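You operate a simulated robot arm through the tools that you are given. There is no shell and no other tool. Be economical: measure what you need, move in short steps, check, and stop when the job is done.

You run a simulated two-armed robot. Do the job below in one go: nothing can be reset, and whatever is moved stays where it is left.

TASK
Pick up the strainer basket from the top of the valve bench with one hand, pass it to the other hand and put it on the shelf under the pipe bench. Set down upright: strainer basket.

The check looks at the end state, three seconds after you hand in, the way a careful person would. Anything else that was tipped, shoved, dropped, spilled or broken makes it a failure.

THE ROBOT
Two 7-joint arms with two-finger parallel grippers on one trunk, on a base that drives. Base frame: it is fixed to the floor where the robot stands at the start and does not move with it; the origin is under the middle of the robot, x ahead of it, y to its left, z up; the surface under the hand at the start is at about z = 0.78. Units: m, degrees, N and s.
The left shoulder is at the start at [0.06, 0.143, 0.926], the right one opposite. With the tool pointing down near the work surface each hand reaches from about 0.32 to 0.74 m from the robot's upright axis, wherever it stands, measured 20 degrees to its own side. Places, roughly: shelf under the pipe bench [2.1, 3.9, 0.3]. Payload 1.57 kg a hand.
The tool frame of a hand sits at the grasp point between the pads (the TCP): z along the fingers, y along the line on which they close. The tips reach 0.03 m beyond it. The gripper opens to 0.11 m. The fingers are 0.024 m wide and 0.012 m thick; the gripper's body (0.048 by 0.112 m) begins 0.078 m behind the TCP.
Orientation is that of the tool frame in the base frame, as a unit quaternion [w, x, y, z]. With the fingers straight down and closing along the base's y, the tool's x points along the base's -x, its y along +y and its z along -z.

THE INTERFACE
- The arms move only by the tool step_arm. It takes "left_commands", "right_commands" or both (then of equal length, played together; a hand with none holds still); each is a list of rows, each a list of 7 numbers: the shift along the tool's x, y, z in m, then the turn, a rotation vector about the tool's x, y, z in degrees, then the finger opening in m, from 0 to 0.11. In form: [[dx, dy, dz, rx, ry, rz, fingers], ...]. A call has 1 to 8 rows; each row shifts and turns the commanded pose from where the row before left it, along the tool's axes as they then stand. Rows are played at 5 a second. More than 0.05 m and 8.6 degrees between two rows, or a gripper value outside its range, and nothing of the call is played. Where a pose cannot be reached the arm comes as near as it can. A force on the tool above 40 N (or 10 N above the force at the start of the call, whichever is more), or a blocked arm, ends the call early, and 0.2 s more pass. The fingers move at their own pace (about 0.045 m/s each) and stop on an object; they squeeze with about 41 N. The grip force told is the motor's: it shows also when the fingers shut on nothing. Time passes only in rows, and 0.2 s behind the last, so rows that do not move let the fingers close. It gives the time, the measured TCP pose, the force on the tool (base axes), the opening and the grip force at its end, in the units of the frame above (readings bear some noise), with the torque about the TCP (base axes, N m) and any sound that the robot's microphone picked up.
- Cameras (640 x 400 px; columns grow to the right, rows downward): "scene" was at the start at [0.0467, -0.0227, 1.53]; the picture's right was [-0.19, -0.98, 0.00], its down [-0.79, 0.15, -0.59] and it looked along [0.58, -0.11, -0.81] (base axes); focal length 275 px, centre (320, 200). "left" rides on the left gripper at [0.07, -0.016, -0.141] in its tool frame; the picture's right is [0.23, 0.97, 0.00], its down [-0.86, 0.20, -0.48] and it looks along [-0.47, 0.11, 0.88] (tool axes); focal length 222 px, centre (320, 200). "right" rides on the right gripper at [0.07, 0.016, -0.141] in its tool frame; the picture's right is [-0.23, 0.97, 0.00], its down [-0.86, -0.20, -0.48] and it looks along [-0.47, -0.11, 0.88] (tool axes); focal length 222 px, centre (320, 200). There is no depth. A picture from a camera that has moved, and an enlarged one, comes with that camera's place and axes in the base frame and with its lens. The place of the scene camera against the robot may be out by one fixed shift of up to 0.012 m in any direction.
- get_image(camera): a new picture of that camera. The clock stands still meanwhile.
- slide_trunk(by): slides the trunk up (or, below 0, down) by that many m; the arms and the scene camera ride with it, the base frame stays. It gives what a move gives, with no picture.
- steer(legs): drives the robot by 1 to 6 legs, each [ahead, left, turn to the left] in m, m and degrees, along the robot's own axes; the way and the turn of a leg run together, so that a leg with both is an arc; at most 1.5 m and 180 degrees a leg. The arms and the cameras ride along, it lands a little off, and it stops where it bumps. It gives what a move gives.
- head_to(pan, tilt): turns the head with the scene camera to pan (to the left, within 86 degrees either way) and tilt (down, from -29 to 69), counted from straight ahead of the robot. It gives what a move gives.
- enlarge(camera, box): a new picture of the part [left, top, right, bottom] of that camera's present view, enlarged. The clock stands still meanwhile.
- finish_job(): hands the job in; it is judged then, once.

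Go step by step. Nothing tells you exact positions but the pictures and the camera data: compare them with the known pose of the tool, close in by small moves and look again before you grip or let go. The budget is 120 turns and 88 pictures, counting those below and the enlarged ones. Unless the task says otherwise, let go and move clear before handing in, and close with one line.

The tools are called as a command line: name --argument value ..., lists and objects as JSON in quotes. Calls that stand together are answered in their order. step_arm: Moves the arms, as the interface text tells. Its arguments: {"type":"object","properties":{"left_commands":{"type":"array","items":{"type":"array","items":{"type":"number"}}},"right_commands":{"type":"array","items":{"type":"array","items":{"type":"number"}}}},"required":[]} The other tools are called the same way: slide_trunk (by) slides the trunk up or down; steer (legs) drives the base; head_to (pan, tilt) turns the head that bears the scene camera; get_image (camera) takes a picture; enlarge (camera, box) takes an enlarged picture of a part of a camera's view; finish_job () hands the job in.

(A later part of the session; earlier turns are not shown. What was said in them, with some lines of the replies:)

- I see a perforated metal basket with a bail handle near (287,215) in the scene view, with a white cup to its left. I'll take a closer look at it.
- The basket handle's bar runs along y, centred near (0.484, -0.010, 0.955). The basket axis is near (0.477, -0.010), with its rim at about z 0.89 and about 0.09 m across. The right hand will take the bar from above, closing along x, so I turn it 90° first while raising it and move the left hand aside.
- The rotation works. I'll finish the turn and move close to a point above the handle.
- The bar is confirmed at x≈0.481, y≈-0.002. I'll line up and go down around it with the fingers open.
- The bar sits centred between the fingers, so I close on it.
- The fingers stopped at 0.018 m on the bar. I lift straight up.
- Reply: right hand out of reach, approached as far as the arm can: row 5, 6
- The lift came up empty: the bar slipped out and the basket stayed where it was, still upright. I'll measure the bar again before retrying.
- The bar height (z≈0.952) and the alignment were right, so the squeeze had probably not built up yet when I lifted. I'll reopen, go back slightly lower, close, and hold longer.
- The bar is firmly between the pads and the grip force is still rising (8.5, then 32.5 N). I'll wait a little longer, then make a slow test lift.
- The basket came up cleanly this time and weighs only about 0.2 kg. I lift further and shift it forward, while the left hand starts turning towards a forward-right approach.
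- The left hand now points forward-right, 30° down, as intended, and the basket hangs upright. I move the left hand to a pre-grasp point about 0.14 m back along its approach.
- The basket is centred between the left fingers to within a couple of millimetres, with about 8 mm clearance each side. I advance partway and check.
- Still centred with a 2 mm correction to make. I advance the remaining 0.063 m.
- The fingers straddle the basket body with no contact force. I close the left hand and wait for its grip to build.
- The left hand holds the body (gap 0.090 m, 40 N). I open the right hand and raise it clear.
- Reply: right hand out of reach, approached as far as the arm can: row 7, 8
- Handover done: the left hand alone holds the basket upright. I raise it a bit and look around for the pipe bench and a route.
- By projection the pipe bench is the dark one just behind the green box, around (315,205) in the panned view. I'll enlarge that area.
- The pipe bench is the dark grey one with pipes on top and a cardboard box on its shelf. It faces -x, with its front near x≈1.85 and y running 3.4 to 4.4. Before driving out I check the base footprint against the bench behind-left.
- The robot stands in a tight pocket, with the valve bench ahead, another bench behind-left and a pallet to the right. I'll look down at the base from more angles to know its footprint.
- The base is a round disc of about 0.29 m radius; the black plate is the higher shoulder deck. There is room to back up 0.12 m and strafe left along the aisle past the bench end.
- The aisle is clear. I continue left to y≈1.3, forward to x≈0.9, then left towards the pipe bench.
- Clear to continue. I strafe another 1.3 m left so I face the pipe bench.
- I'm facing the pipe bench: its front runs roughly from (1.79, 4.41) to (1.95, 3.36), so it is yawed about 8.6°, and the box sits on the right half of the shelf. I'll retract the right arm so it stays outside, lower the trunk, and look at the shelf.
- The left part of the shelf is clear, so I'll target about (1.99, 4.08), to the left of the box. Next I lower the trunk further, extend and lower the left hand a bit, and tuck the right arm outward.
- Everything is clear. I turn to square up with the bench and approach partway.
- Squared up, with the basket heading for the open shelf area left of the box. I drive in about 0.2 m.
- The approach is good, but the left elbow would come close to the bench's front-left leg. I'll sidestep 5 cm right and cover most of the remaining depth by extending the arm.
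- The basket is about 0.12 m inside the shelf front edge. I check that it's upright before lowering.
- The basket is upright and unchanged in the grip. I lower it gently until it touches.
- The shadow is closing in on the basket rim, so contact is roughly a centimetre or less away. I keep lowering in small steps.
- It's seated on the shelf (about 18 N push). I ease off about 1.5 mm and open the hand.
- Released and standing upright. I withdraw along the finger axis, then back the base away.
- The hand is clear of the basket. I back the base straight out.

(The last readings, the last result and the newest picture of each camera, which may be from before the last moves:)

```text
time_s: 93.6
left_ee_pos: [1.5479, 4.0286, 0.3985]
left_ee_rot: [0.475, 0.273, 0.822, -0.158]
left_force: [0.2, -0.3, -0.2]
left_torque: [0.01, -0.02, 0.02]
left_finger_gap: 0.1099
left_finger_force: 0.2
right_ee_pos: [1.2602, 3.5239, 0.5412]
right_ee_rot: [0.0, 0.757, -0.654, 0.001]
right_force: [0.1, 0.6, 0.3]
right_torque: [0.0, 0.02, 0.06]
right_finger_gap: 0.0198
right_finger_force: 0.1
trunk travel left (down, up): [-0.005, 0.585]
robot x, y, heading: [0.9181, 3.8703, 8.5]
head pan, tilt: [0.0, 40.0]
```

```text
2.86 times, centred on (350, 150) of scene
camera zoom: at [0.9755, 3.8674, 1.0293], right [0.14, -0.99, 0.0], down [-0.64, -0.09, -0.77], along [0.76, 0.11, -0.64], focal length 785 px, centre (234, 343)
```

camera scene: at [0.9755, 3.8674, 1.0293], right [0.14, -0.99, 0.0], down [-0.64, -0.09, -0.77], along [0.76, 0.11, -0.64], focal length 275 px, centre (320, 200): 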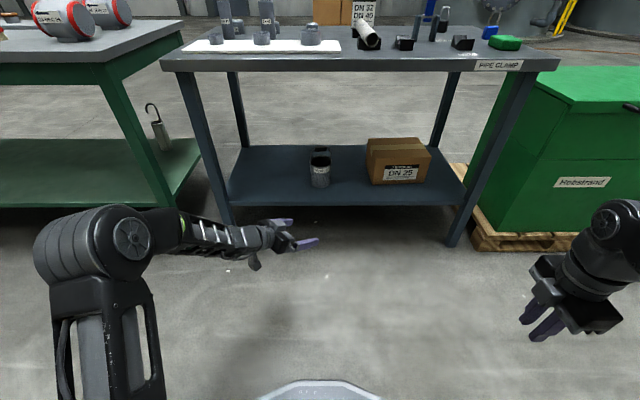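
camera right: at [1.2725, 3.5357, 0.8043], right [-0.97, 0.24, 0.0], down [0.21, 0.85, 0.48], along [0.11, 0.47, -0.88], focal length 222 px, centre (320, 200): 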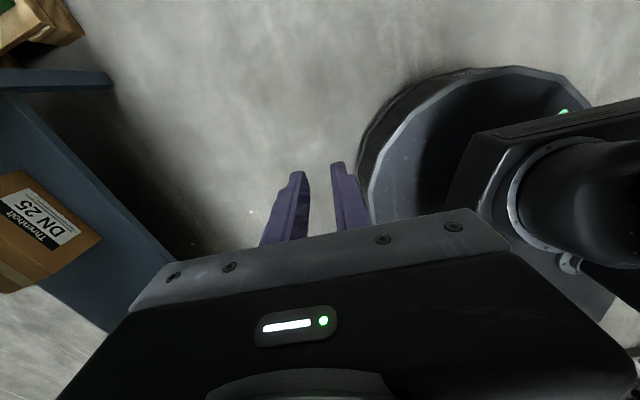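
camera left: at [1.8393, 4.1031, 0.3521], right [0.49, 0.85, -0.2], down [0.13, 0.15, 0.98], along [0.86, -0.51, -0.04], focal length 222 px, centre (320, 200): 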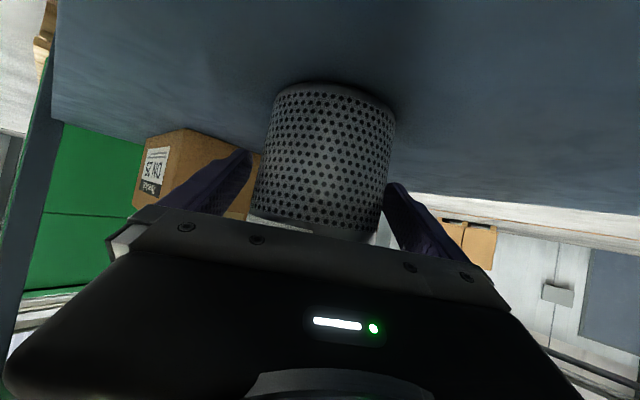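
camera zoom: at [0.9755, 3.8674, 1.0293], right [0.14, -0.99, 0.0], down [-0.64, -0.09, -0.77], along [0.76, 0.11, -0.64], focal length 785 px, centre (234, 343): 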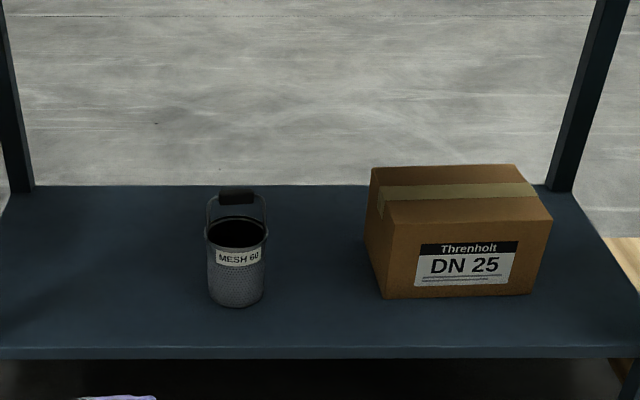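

The basket stands upright on the shelf under the pipe bench, the box next to it is undisturbed, and both hands are clear, so I hand in.

finish_job

```text
The job is handed in.
```

The strainer basket was picked up with the right hand, passed to the left, and set down upright on the shelf under the pipe bench. The first lift slipped off the handle without moving the basket. I saw nothing else disturbed.
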